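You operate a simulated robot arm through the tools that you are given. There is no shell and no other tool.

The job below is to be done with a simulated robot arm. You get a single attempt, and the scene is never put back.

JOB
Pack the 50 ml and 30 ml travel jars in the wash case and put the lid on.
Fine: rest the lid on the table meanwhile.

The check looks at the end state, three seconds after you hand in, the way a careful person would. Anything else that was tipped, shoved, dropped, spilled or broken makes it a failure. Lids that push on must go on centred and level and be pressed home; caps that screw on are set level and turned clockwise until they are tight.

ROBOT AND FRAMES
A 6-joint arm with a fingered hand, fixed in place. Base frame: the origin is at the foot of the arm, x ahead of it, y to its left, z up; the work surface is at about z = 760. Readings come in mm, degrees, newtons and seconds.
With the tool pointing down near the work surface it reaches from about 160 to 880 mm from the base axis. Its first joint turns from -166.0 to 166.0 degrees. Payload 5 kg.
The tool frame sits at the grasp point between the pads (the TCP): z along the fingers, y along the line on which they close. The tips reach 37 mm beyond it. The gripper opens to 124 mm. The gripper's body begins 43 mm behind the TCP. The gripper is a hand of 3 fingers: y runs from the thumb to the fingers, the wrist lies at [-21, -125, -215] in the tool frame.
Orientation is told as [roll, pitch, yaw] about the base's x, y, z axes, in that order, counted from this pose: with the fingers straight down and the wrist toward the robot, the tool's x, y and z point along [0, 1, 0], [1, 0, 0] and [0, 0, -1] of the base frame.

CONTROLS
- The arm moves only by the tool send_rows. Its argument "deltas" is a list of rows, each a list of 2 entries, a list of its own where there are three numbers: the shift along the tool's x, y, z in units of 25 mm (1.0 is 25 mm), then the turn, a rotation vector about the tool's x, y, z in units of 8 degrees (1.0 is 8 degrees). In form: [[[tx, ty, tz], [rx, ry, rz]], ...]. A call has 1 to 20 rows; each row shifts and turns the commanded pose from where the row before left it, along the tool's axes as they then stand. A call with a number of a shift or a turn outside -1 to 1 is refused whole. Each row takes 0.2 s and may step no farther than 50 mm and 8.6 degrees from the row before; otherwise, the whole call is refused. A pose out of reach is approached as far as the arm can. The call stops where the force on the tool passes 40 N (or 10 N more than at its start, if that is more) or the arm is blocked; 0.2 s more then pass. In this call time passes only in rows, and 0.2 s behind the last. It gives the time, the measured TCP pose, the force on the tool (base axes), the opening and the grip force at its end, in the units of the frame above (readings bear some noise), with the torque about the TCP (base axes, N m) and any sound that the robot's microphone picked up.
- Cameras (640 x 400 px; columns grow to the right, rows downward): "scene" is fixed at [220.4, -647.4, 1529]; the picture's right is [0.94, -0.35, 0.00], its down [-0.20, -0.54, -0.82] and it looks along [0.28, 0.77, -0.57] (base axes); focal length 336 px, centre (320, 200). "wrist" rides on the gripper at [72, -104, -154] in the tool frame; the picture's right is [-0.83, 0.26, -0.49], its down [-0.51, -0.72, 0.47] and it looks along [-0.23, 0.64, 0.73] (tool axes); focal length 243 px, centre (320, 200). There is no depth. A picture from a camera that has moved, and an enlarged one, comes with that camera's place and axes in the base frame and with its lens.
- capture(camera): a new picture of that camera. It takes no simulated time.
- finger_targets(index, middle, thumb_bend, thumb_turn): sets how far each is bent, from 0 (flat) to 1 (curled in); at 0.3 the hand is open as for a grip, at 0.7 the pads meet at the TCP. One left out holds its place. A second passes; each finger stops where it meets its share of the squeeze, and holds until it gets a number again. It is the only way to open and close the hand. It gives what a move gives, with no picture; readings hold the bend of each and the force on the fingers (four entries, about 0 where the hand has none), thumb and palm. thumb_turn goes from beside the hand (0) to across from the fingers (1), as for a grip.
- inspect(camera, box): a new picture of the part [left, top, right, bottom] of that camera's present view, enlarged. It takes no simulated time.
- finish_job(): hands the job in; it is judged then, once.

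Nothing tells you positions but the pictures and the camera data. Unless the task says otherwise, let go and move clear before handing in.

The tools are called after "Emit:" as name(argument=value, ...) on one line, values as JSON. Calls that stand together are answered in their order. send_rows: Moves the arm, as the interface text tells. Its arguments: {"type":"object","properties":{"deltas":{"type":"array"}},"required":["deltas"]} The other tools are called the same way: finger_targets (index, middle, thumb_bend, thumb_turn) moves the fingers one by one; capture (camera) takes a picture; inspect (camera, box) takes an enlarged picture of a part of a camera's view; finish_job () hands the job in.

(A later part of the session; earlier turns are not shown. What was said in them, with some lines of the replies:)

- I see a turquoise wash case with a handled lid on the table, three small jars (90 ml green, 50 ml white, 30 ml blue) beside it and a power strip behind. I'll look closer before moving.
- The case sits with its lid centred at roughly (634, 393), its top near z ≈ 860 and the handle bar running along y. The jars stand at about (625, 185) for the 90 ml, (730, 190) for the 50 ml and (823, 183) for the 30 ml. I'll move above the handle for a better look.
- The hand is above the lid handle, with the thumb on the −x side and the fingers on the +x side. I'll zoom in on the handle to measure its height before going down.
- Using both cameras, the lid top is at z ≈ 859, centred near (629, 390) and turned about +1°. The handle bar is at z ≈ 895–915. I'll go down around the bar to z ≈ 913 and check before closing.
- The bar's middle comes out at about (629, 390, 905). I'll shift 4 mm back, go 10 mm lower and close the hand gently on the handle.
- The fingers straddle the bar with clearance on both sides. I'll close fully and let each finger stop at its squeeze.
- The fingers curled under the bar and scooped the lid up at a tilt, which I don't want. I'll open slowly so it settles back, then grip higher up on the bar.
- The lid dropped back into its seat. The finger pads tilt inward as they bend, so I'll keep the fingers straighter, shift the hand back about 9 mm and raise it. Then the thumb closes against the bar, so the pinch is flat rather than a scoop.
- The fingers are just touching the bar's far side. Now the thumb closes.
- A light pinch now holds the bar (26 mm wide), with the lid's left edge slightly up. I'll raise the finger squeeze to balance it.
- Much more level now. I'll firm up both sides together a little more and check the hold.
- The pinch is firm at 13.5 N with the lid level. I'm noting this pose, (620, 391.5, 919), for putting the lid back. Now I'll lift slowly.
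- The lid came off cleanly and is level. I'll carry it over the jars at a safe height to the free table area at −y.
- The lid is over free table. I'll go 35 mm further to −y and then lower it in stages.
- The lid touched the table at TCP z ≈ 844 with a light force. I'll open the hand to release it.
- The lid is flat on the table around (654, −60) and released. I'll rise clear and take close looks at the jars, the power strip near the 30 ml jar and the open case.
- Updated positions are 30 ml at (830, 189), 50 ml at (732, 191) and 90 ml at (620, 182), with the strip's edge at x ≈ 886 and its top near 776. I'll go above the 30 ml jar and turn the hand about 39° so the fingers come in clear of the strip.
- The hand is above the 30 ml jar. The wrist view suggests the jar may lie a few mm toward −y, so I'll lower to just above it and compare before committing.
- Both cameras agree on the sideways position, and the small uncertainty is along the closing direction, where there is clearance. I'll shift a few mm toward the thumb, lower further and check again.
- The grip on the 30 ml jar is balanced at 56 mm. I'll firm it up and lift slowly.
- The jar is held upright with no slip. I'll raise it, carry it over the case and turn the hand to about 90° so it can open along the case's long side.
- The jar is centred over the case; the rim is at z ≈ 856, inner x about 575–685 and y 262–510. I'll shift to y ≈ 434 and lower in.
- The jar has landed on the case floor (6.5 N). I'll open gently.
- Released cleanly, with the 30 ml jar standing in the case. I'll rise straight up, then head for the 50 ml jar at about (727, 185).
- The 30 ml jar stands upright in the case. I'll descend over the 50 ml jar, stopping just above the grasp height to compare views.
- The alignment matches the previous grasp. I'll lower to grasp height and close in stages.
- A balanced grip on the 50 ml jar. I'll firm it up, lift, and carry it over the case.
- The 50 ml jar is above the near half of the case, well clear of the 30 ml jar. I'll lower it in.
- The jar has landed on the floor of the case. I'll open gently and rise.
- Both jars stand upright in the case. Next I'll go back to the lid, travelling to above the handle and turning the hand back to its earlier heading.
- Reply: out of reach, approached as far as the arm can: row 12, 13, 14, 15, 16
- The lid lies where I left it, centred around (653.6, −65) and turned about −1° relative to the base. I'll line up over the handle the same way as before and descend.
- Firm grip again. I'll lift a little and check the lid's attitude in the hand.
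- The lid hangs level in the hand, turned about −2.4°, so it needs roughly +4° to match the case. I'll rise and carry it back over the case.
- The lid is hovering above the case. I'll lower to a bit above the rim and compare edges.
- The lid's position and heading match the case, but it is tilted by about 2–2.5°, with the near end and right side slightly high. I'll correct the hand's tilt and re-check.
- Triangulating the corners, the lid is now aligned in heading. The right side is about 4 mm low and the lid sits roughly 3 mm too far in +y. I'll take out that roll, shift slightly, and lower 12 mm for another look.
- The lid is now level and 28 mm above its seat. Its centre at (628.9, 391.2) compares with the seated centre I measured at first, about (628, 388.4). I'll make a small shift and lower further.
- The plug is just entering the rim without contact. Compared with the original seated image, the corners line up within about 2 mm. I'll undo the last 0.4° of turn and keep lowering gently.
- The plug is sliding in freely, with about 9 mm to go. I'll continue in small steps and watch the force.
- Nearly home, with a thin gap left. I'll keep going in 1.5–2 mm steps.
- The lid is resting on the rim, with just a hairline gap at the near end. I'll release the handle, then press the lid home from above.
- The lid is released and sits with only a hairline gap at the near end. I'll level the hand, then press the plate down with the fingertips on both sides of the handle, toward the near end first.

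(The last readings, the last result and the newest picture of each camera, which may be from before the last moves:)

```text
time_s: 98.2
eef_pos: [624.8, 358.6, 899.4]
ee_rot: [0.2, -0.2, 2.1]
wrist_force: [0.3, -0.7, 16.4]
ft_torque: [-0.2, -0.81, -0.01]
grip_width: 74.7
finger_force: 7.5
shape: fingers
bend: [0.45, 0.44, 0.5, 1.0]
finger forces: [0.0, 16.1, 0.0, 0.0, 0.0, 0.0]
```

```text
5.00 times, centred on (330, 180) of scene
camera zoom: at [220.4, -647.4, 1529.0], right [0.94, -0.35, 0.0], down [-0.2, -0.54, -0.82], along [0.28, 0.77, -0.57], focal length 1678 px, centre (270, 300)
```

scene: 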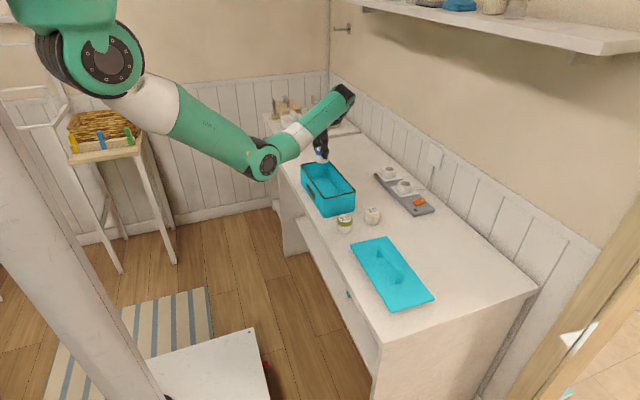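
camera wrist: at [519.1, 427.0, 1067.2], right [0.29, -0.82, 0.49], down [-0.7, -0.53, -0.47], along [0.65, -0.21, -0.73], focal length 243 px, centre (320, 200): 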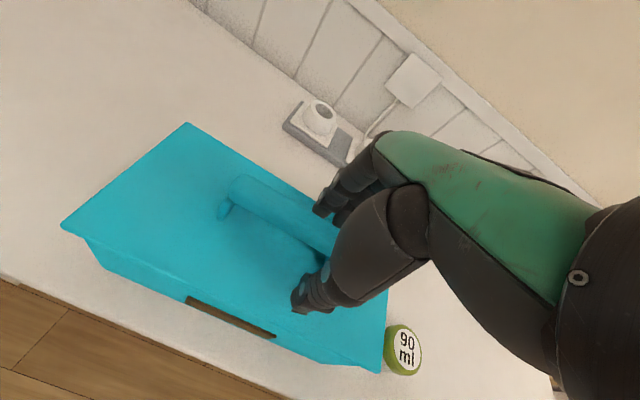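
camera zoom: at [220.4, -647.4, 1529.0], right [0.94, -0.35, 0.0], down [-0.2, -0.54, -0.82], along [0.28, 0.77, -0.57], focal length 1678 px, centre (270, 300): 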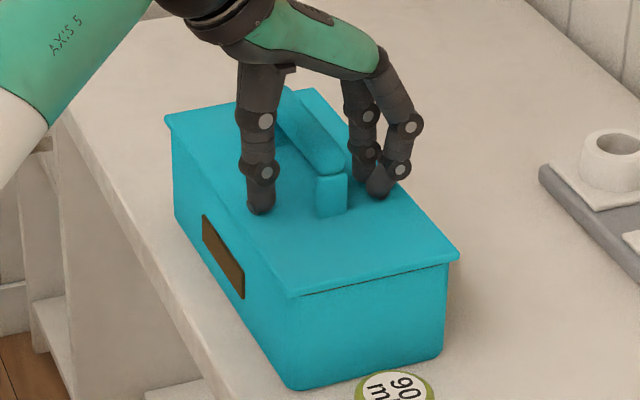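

The far end is fully home, but the near end still sits about 2 mm high and needs a firm push there. I'll raise, close the hand to bunched fingertips, and press at the near end on the centreline.

Emit:
send_rows(deltas=[[[0, 0, -0.6], [0, 0, 0]], [[0, 0, -1], [0, 0, 0]], [[0, 0, -1], [0, 0, 0]], [[-0.7, 0, 0], [0, 0, 0]], [[-0.8, 0.05, 0], [0, 0, 0]], [[-0.8, 0.05, 0], [0, 0, 0]], [[-0.7, 0.05, 0], [0, 0, 0]]])

Emit:
finger_targets(index=0.7, middle=0.7, thumb_bend=0.7)

Emit:
inspect(camera="scene", box=[290, 120, 390, 220])

Emit:
capture(camera="wrist")

```text
time_s: 99.8
eef_pos: [632.4, 282.3, 961.8]
ee_rot: [0.0, 0.3, 2.1]
wrist_force: [0.8, 0.5, 0.9]
ft_torque: [0.01, 0.04, 0.05]
grip_width: 75.0
finger_force: 0.1
shape: fingers
bend: [0.45, 0.45, 0.5, 1.0]
finger forces: [0.0, 0.0, 0.0, 0.0, 0.1, 0.1]
```

```text
time_s: 100.8
eef_pos: [631.2, 283.1, 963.1]
ee_rot: [0.1, 0.2, 2.1]
wrist_force: [-0.5, 0.3, 0.8]
ft_torque: [-0.02, -0.01, 0.02]
grip_width: 7.6
finger_force: 0.1
shape: fingers
bend: [0.7, 0.7, 0.7, 1.0]
finger forces: [0.0, 0.0, 0.0, 0.0, 0.1, 0.0]
```

```text
4.00 times, centred on (340, 170) of scene
camera zoom: at [220.4, -647.4, 1529.0], right [0.94, -0.35, 0.0], down [-0.2, -0.54, -0.82], along [0.28, 0.77, -0.57], focal length 1342 px, centre (240, 320)
```

zoom: 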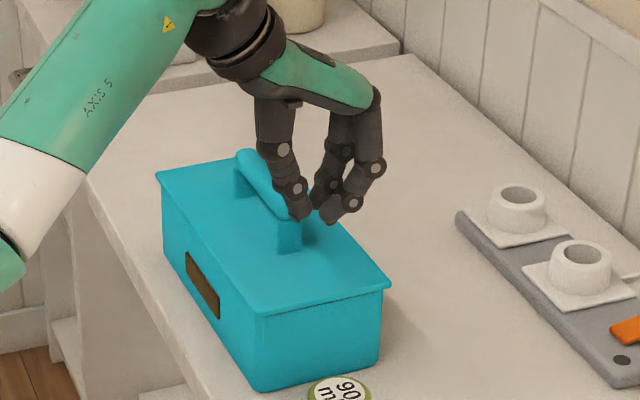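

```text
taken
camera wrist: at [524.6, 351.1, 1118.1], right [0.29, -0.82, 0.49], down [-0.7, -0.53, -0.47], along [0.65, -0.21, -0.73], focal length 243 px, centre (320, 200)
```

wrist: 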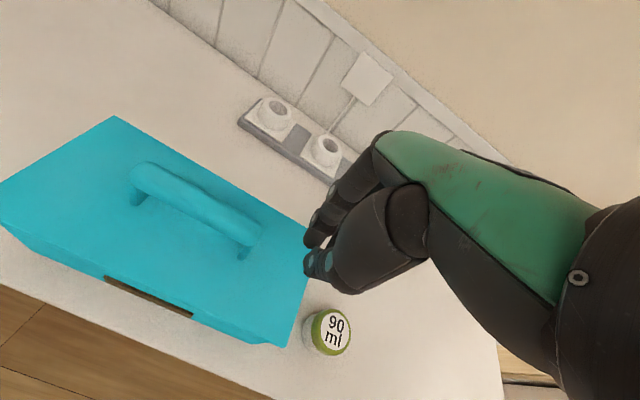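

Emit:
send_rows(deltas=[[[0, -0.04, 0.8], [0, 0, 0]], [[0, -0.04, 0.8], [0, 0, 0]], [[0, 0, 0.6], [0, 0, 0]]])

Emit:
send_rows(deltas=[[[0, 0, 0.12], [0, 0, 0]], [[0, 0, 0.1], [0, 0, 0]]])

Emit:
inspect(camera="scene", box=[290, 140, 370, 220])

```text
time_s: 101.6
eef_pos: [629.0, 283.1, 907.0]
ee_rot: [0.0, 0.1, 2.1]
wrist_force: [-0.2, -0.2, 0.7]
ft_torque: [-0.01, 0.01, -0.02]
grip_width: 7.6
finger_force: 0.0
shape: fingers
bend: [0.7, 0.7, 0.7, 1.0]
finger forces: [0.1, 0.1, 0.0, 0.0, 0.0, 0.1]
```

```text
time_s: 102.2
eef_pos: [629.2, 283.4, 902.1]
ee_rot: [0.1, 0.2, 2.1]
wrist_force: [-0.4, -0.9, -0.8]
ft_torque: [-0.02, 0.0, 0.03]
grip_width: 7.5
finger_force: 0.1
shape: fingers
bend: [0.7, 0.7, 0.7, 1.0]
finger forces: [0.1, 0.0, 0.0, 0.1, 0.0, 0.0]
```

```text
5.00 times, centred on (330, 180) of scene
camera zoom: at [220.4, -647.4, 1529.0], right [0.94, -0.35, 0.0], down [-0.2, -0.54, -0.82], along [0.28, 0.77, -0.57], focal length 1678 px, centre (270, 300)
```

zoom: 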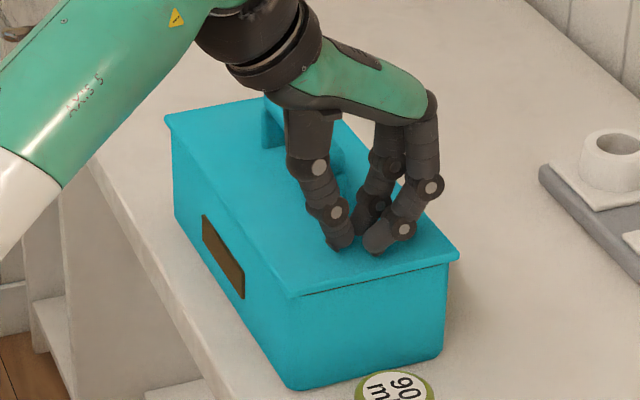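

Emit:
send_rows(deltas=[[[0, 0, 0.12], [0, 0, 0]]])

Emit:
send_rows(deltas=[[[0, 0, 0.1], [0, 0, 0]]])

Emit:
send_rows(deltas=[[[0, 0, 0.1], [0, 0, 0]]])

```text
time_s: 102.6
eef_pos: [629.3, 283.4, 898.3]
ee_rot: [0.1, 0.2, 2.2]
wrist_force: [-0.5, 0.2, -0.5]
ft_torque: [0.0, 0.0, 0.02]
grip_width: 7.7
finger_force: 0.0
shape: fingers
bend: [0.7, 0.7, 0.7, 1.0]
finger forces: [0.1, 0.0, 0.0, 0.0, 0.1, 0.1]
```

```text
time_s: 103.0
eef_pos: [628.9, 283.1, 897.7]
ee_rot: [-0.1, 0.1, 2.1]
wrist_force: [-1.6, 0.1, 6.8]
ft_torque: [-0.01, 0.17, 0.0]
grip_width: 7.8
finger_force: 3.5
shape: fingers
bend: [0.7, 0.7, 0.7, 1.0]
finger forces: [0.1, 0.1, 0.0, 0.0, 7.1, 0.0]
```

```text
time_s: 103.4
eef_pos: [631.2, 284.0, 897.4]
ee_rot: [0.2, -0.2, 2.1]
wrist_force: [-4.8, -0.6, 26.8]
ft_torque: [0.06, 0.65, 0.02]
grip_width: 8.6
finger_force: 12.4
shape: fingers
bend: [0.7, 0.7, 0.7, 1.0]
finger forces: [0.1, 0.0, 0.0, 0.0, 25.6, 0.0]
```

Emit:
inspect(camera="scene", box=[310, 180, 360, 210])

Emit:
inspect(camera="scene", box=[290, 140, 370, 220])

```text
12.80 times, centred on (335, 195) of scene
camera zoom: at [220.4, -647.4, 1529.0], right [0.94, -0.35, 0.0], down [-0.2, -0.54, -0.82], along [0.28, 0.77, -0.57], focal length 4294 px, centre (128, 264)
```

zoom: 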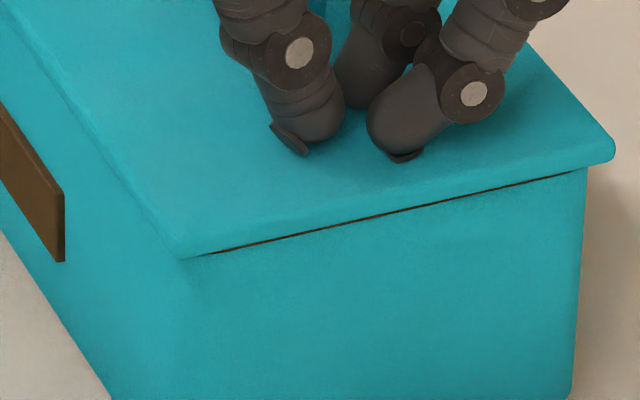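

```text
5.00 times, centred on (330, 180) of scene
camera zoom: at [220.4, -647.4, 1529.0], right [0.94, -0.35, 0.0], down [-0.2, -0.54, -0.82], along [0.28, 0.77, -0.57], focal length 1678 px, centre (270, 300)
```

zoom: 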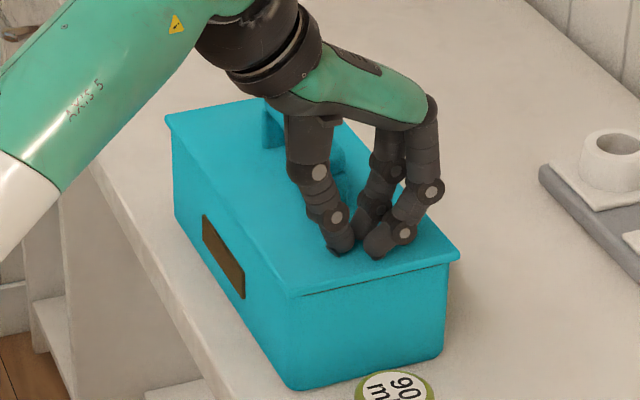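

The tip push reached 27 N at the near end with almost no travel, so the lid seems to be bearing on the rim there. I'll press a bit harder to be sure and listen for a click.

Emit:
send_rows(deltas=[[[0, 0, 0.05], [0, 0, 0]]])

Emit:
inspect(camera="scene", box=[322, 185, 362, 205])

```text
time_s: 104.0
eef_pos: [631.5, 284.2, 897.4]
ee_rot: [0.2, -0.4, 2.2]
wrist_force: [-3.2, 0.1, 7.4]
ft_torque: [0.02, 0.21, 0.01]
grip_width: 9.5
finger_force: 4.3
shape: fingers
bend: [0.7, 0.7, 0.69, 1.0]
finger forces: [0.0, 0.0, 0.0, 0.0, 7.9, 0.0]
stopped in row 1: the force on the tool passed its limit at 41 N (the readings are from after the stop); the commanded pose is now the measured one
```

```text
16.00 times, centred on (342, 195) of scene
camera zoom: at [220.4, -647.4, 1529.0], right [0.94, -0.35, 0.0], down [-0.2, -0.54, -0.82], along [0.28, 0.77, -0.57], focal length 5368 px, centre (-32, 280)
```

zoom: 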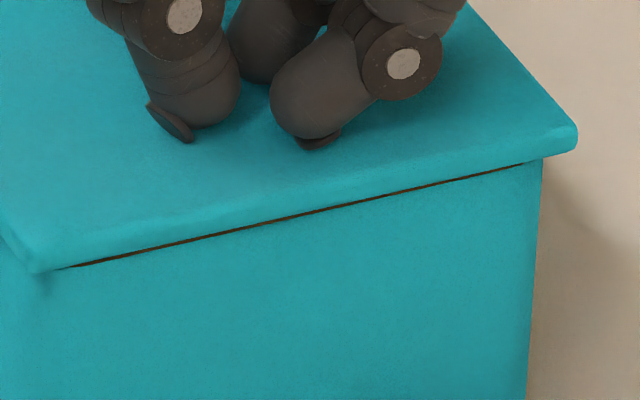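

41 N gave no further movement, so the lid is bearing on the rim. I'll lift off, move clear, and compare with the very first view using the same crop.

Emit:
send_rows(deltas=[[[0, 0, -0.5], [0, 0, 0]], [[0, 0, -1], [0, 0, 0]], [[0, 0, -1], [0, 0, 0]], [[0, 0, -1], [0, 0, 0]], [[0, 0, -1], [0, 0, 0]], [[0, 0, -1], [0, 0, 0]], [[0, 0, -1], [0, 0, 0]], [[0, 0, -1], [0, 0, 0]]])

Emit:
inspect(camera="scene", box=[295, 145, 365, 225])

Emit:
inspect(camera="scene", box=[310, 180, 360, 210])

Emit:
capture(camera="wrist")

```text
time_s: 105.8
eef_pos: [630.2, 283.1, 1084.5]
ee_rot: [0.2, -0.1, 2.1]
wrist_force: [-0.4, 0.4, -0.1]
ft_torque: [0.02, 0.03, 0.03]
grip_width: 7.5
finger_force: 0.1
shape: fingers
bend: [0.7, 0.7, 0.7, 1.0]
finger forces: [0.0, 0.0, 0.0, 0.0, 0.0, 0.0]
```

```text
5.00 times, centred on (330, 185) of scene
camera zoom: at [220.4, -647.4, 1529.0], right [0.94, -0.35, 0.0], down [-0.2, -0.54, -0.82], along [0.28, 0.77, -0.57], focal length 1678 px, centre (270, 275)
```

zoom: 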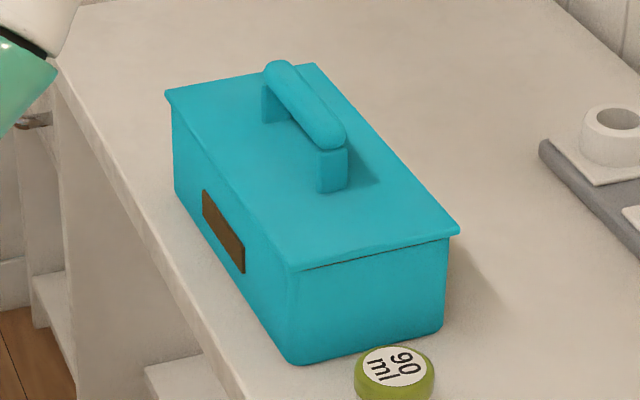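

```text
12.80 times, centred on (335, 195) of scene
camera zoom: at [220.4, -647.4, 1529.0], right [0.94, -0.35, 0.0], down [-0.2, -0.54, -0.82], along [0.28, 0.77, -0.57], focal length 4294 px, centre (128, 264)
```

zoom: 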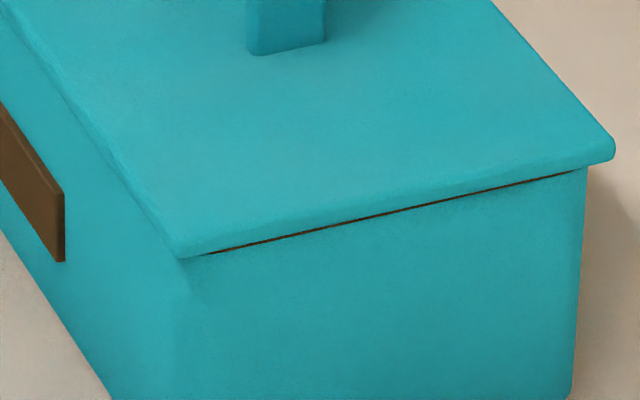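

```text
taken
camera wrist: at [522.7, 350.7, 1238.9], right [0.29, -0.82, 0.49], down [-0.7, -0.53, -0.47], along [0.65, -0.21, -0.73], focal length 243 px, centre (320, 200)
```

wrist: 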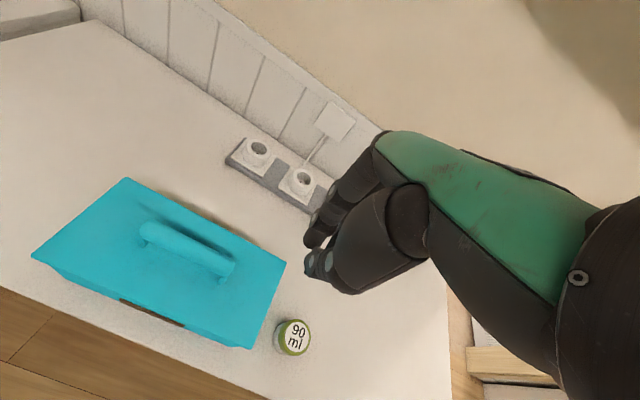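

With the same crop as the start, the corners match the original closed lid within about 1–2 mm. I'll zoom in on the edges to check for uneven gaps.

Emit:
inspect(camera="scene", box=[295, 155, 335, 180])

Emit:
inspect(camera="scene", box=[308, 180, 338, 205])

Emit:
inspect(camera="scene", box=[335, 180, 365, 200])

Emit:
inspect(camera="wrist", box=[20, 170, 310, 360])

```text
16.00 times, centred on (315, 168) of scene
camera zoom: at [220.4, -647.4, 1529.0], right [0.94, -0.35, 0.0], down [-0.2, -0.54, -0.82], along [0.28, 0.77, -0.57], focal length 5368 px, centre (400, 720)
```

zoom: 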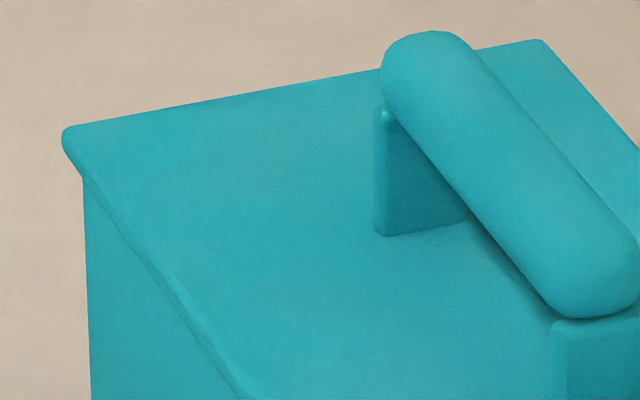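

```text
16.00 times, centred on (323, 192) of scene
camera zoom: at [220.4, -647.4, 1529.0], right [0.94, -0.35, 0.0], down [-0.2, -0.54, -0.82], along [0.28, 0.77, -0.57], focal length 5368 px, centre (272, 320)
```

zoom: 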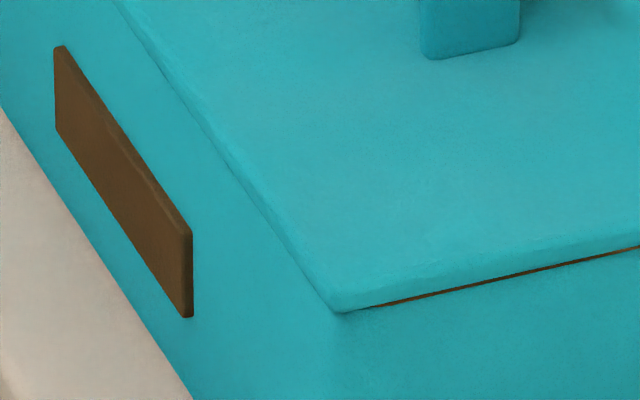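

```text
16.00 times, centred on (350, 190) of scene
camera zoom: at [220.4, -647.4, 1529.0], right [0.94, -0.35, 0.0], down [-0.2, -0.54, -0.82], along [0.28, 0.77, -0.57], focal length 5368 px, centre (-160, 360)
```

zoom: 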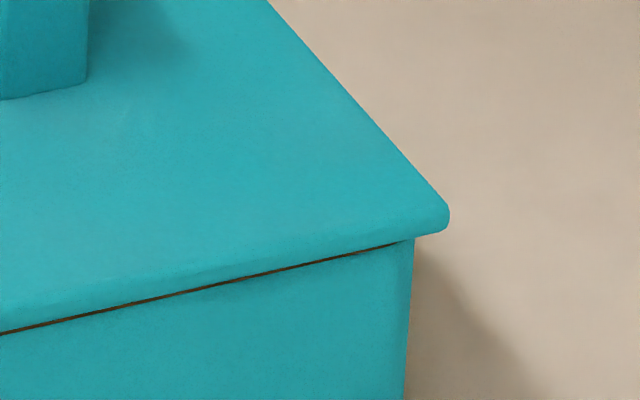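

```text
2.11 times, centred on (165, 265) of wrist
camera zoom: at [522.7, 350.7, 1238.9], right [0.29, -0.82, 0.49], down [-0.7, -0.53, -0.47], along [0.65, -0.21, -0.73], focal length 511 px, centre (646, 63)
```

zoom: 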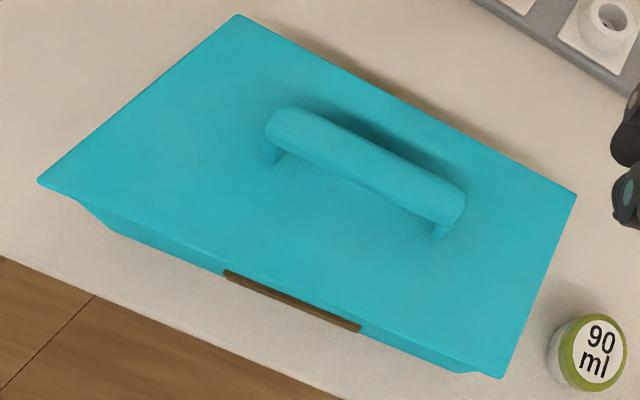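

The lid sits flat with only a uniform sliver of the trim showing. I'll also give the far end one straight press with the bunched fingertips so the whole lid is pressed home.

Emit:
send_rows(deltas=[[[0.929, 0.025, 0.1], [0, 0, 0]], [[0.929, 0.025, 0.1], [0, 0, 0]], [[0.929, 0.025, 0.1], [0, 0, 0]], [[0.929, 0.025, 0.1], [0, 0, 0]], [[0.929, 0.025, 0.1], [0, 0, 0]], [[0.929, 0.025, 0.1], [0, 0, 0]], [[0.929, 0.025, 0.1], [0, 0, 0]], [[0.929, 0.025, 0.1], [0, 0, 0]], [[0.929, 0.025, 0.1], [0, 0, 0]], [[0, 0, 1], [0, 0, 0]], [[0, 0, 1], [0, 0, 0]], [[0, 0, 1], [0, 0, 0]], [[0, 0, 1], [0, 0, 0]], [[0, 0, 1], [0, 0, 0]], [[0, 0, 0.6], [0, 0, 0]]])

Emit:
inspect(camera="scene", box=[285, 110, 375, 210])

Emit:
capture(camera="wrist")

```text
time_s: 109.0
eef_pos: [628.7, 492.8, 919.6]
ee_rot: [0.2, -0.2, 2.1]
wrist_force: [0.3, -0.7, -0.6]
ft_torque: [-0.05, 0.01, 0.02]
grip_width: 7.6
finger_force: 0.0
shape: fingers
bend: [0.7, 0.7, 0.7, 1.0]
finger forces: [0.0, 0.1, 0.0, 0.0, 0.0, 0.1]
```

```text
4.00 times, centred on (330, 160) of scene
camera zoom: at [220.4, -647.4, 1529.0], right [0.94, -0.35, 0.0], down [-0.2, -0.54, -0.82], along [0.28, 0.77, -0.57], focal length 1342 px, centre (280, 360)
```

zoom: 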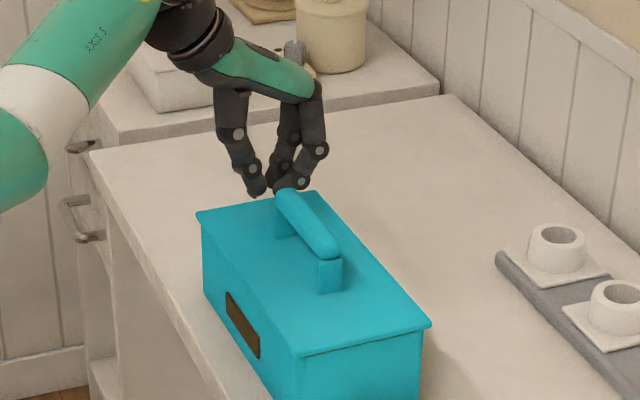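

```text
taken
camera wrist: at [519.9, 560.5, 1075.1], right [0.29, -0.82, 0.49], down [-0.7, -0.53, -0.48], along [0.65, -0.2, -0.73], focal length 243 px, centre (320, 200)
```

wrist: 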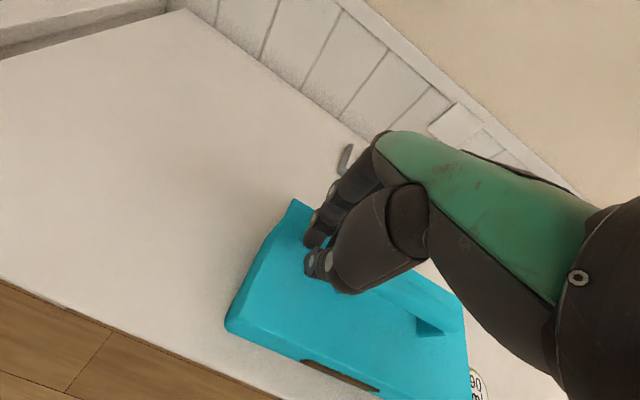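

Emit:
inspect(camera="wrist", box=[210, 190, 350, 350])

```text
2.50 times, centred on (280, 270) of wrist
camera zoom: at [519.9, 560.5, 1075.1], right [0.29, -0.82, 0.49], down [-0.7, -0.53, -0.48], along [0.65, -0.2, -0.73], focal length 606 px, centre (420, 25)
```

zoom: 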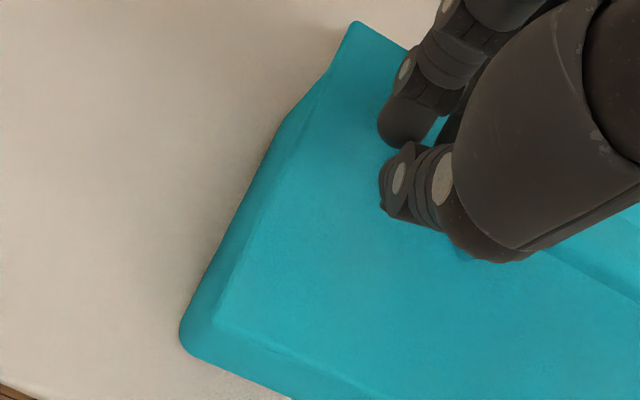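

Emit:
send_rows(deltas=[[[0, 0, 0.5], [0, 0, 0]], [[0, 0, 0.2], [0, 0, 0]]])

Emit:
send_rows(deltas=[[[0, 0, 0.12], [0, 0, 0]]])

Emit:
send_rows(deltas=[[[0, 0, 0.1], [0, 0, 0]]])

```text
time_s: 109.6
eef_pos: [628.3, 493.4, 902.2]
ee_rot: [0.1, -0.3, 2.1]
wrist_force: [-0.3, -0.5, -0.3]
ft_torque: [0.04, 0.03, 0.01]
grip_width: 7.3
finger_force: 0.0
shape: fingers
bend: [0.7, 0.7, 0.7, 1.0]
finger forces: [0.1, 0.0, 0.0, 0.1, 0.0, 0.1]
```

```text
time_s: 110.0
eef_pos: [628.6, 492.5, 899.8]
ee_rot: [0.3, -0.1, 2.1]
wrist_force: [0.5, 0.4, 0.5]
ft_torque: [0.02, 0.0, -0.04]
grip_width: 7.4
finger_force: 0.1
shape: fingers
bend: [0.7, 0.7, 0.7, 1.0]
finger forces: [0.0, 0.0, 0.0, 0.0, 0.0, 0.1]
```

```text
time_s: 110.4
eef_pos: [628.0, 492.1, 898.3]
ee_rot: [0.1, -0.2, 2.1]
wrist_force: [-0.6, -0.2, -0.7]
ft_torque: [0.0, 0.0, -0.02]
grip_width: 7.7
finger_force: 0.1
shape: fingers
bend: [0.7, 0.7, 0.7, 1.0]
finger forces: [0.0, 0.0, 0.1, 0.0, 0.0, 0.0]
```

Emit:
send_rows(deltas=[[[0, 0, 0.08], [0, 0, 0]]])

Emit:
send_rows(deltas=[[[0, 0, 0.08], [0, 0, 0]]])

```text
time_s: 110.8
eef_pos: [629.2, 493.2, 897.4]
ee_rot: [0.2, -0.2, 2.1]
wrist_force: [-1.2, -0.2, 3.9]
ft_torque: [-0.01, 0.12, 0.0]
grip_width: 7.9
finger_force: 2.2
shape: fingers
bend: [0.7, 0.7, 0.7, 1.0]
finger forces: [0.0, 0.0, 0.0, 0.0, 4.2, 0.1]
```

```text
time_s: 111.2
eef_pos: [630.1, 493.0, 897.1]
ee_rot: [0.3, -0.3, 2.1]
wrist_force: [-2.8, -0.5, 14.7]
ft_torque: [-0.01, 0.35, 0.03]
grip_width: 8.4
finger_force: 7.5
shape: fingers
bend: [0.7, 0.7, 0.7, 1.0]
finger forces: [0.1, 0.0, 0.0, 0.0, 14.1, 0.0]
```

The far end makes contact at the same height as the near end did (897.4 vs 897.7), so the lid is level. One slightly firmer push, then I'll back off.

Emit:
send_rows(deltas=[[[0, 0, 0.07], [0, 0, 0]]])

Emit:
send_rows(deltas=[[[0, 0, -0.5], [0, 0, 0]], [[0, 0, -1], [0, 0, 0]], [[0, 0, -1], [0, 0, 0]], [[0, 0, -1], [0, 0, 0]], [[0, 0, -1], [0, 0, 0]], [[0, 0, -1], [0, 0, 0]], [[0, 0, -1], [0, 0, 0]], [[0, 0, -1], [0, 0, 0]]])

Emit:
inspect(camera="scene", box=[295, 145, 365, 225])

Emit:
capture(camera="scene")

Emit:
capture(camera="wrist")

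```text
time_s: 111.6
eef_pos: [630.5, 495.3, 896.3]
ee_rot: [0.5, -0.4, 2.2]
wrist_force: [-5.0, -1.6, 27.7]
ft_torque: [0.01, 0.7, 0.02]
grip_width: 8.4
finger_force: 14.2
shape: fingers
bend: [0.7, 0.7, 0.7, 1.0]
finger forces: [0.0, 0.1, 0.0, 0.1, 27.8, 0.0]
```

```text
time_s: 113.4
eef_pos: [627.3, 491.8, 1079.0]
ee_rot: [0.2, 0.0, 2.1]
wrist_force: [-0.3, -0.2, -0.2]
ft_torque: [0.02, -0.03, -0.02]
grip_width: 7.0
finger_force: 0.2
shape: fingers
bend: [0.7, 0.7, 0.7, 1.0]
finger forces: [0.0, 0.0, 0.0, 0.0, 0.0, 0.1]
```

```text
5.00 times, centred on (330, 185) of scene
camera zoom: at [220.4, -647.4, 1529.0], right [0.94, -0.35, 0.0], down [-0.2, -0.54, -0.82], along [0.28, 0.77, -0.57], focal length 1678 px, centre (270, 275)
```

zoom: 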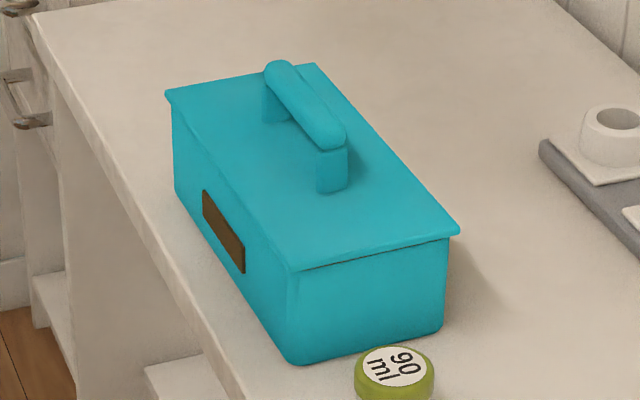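

```text
taken
```

scene: 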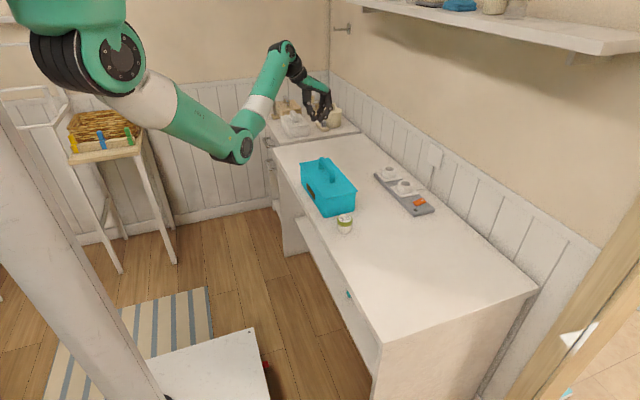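

```text
taken
camera wrist: at [519.1, 560.4, 1234.0], right [0.29, -0.82, 0.49], down [-0.7, -0.53, -0.47], along [0.65, -0.21, -0.73], focal length 243 px, centre (320, 200)
```

wrist: 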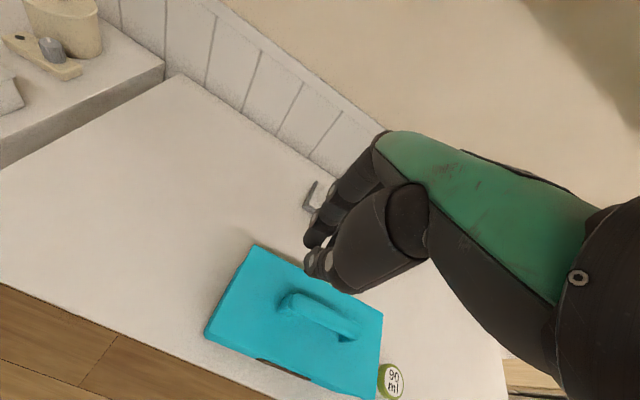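

The wash case is closed with the lid level and pressed down at both ends. Both jars were standing inside it when I closed it. The 90 ml jar and the power strip haven't moved, and the hand is well clear, so I'm handing in.

Emit:
finish_job()

```text
The job is handed in.
```

The 50 ml and 30 ml jars are packed upright in the wash case, and the lid is back on and pressed home. I've handed the job in; no check result came back, so I can't say yet whether it passed.

- **Lid:** the fingertips touched the lid at almost the same height at each end (897.7 mm near, 897.4 mm far), so it is level lengthwise. I pressed to about 41 N at the near end and 28 N at the far end, and it did not move any further.
- **Centring:** by my estimate the lid sits about 1–2 mm off its original position. A thin line of the rim's brown trim shows along the near edge. It wasn't visible at the start.
- **First lid grip:** my first grip hooked under the handle and tipped the lid up. I let it settle back onto the case and gripped again before lifting it off.
- **Everything else:** the 90 ml jar and the power strip were not disturbed.
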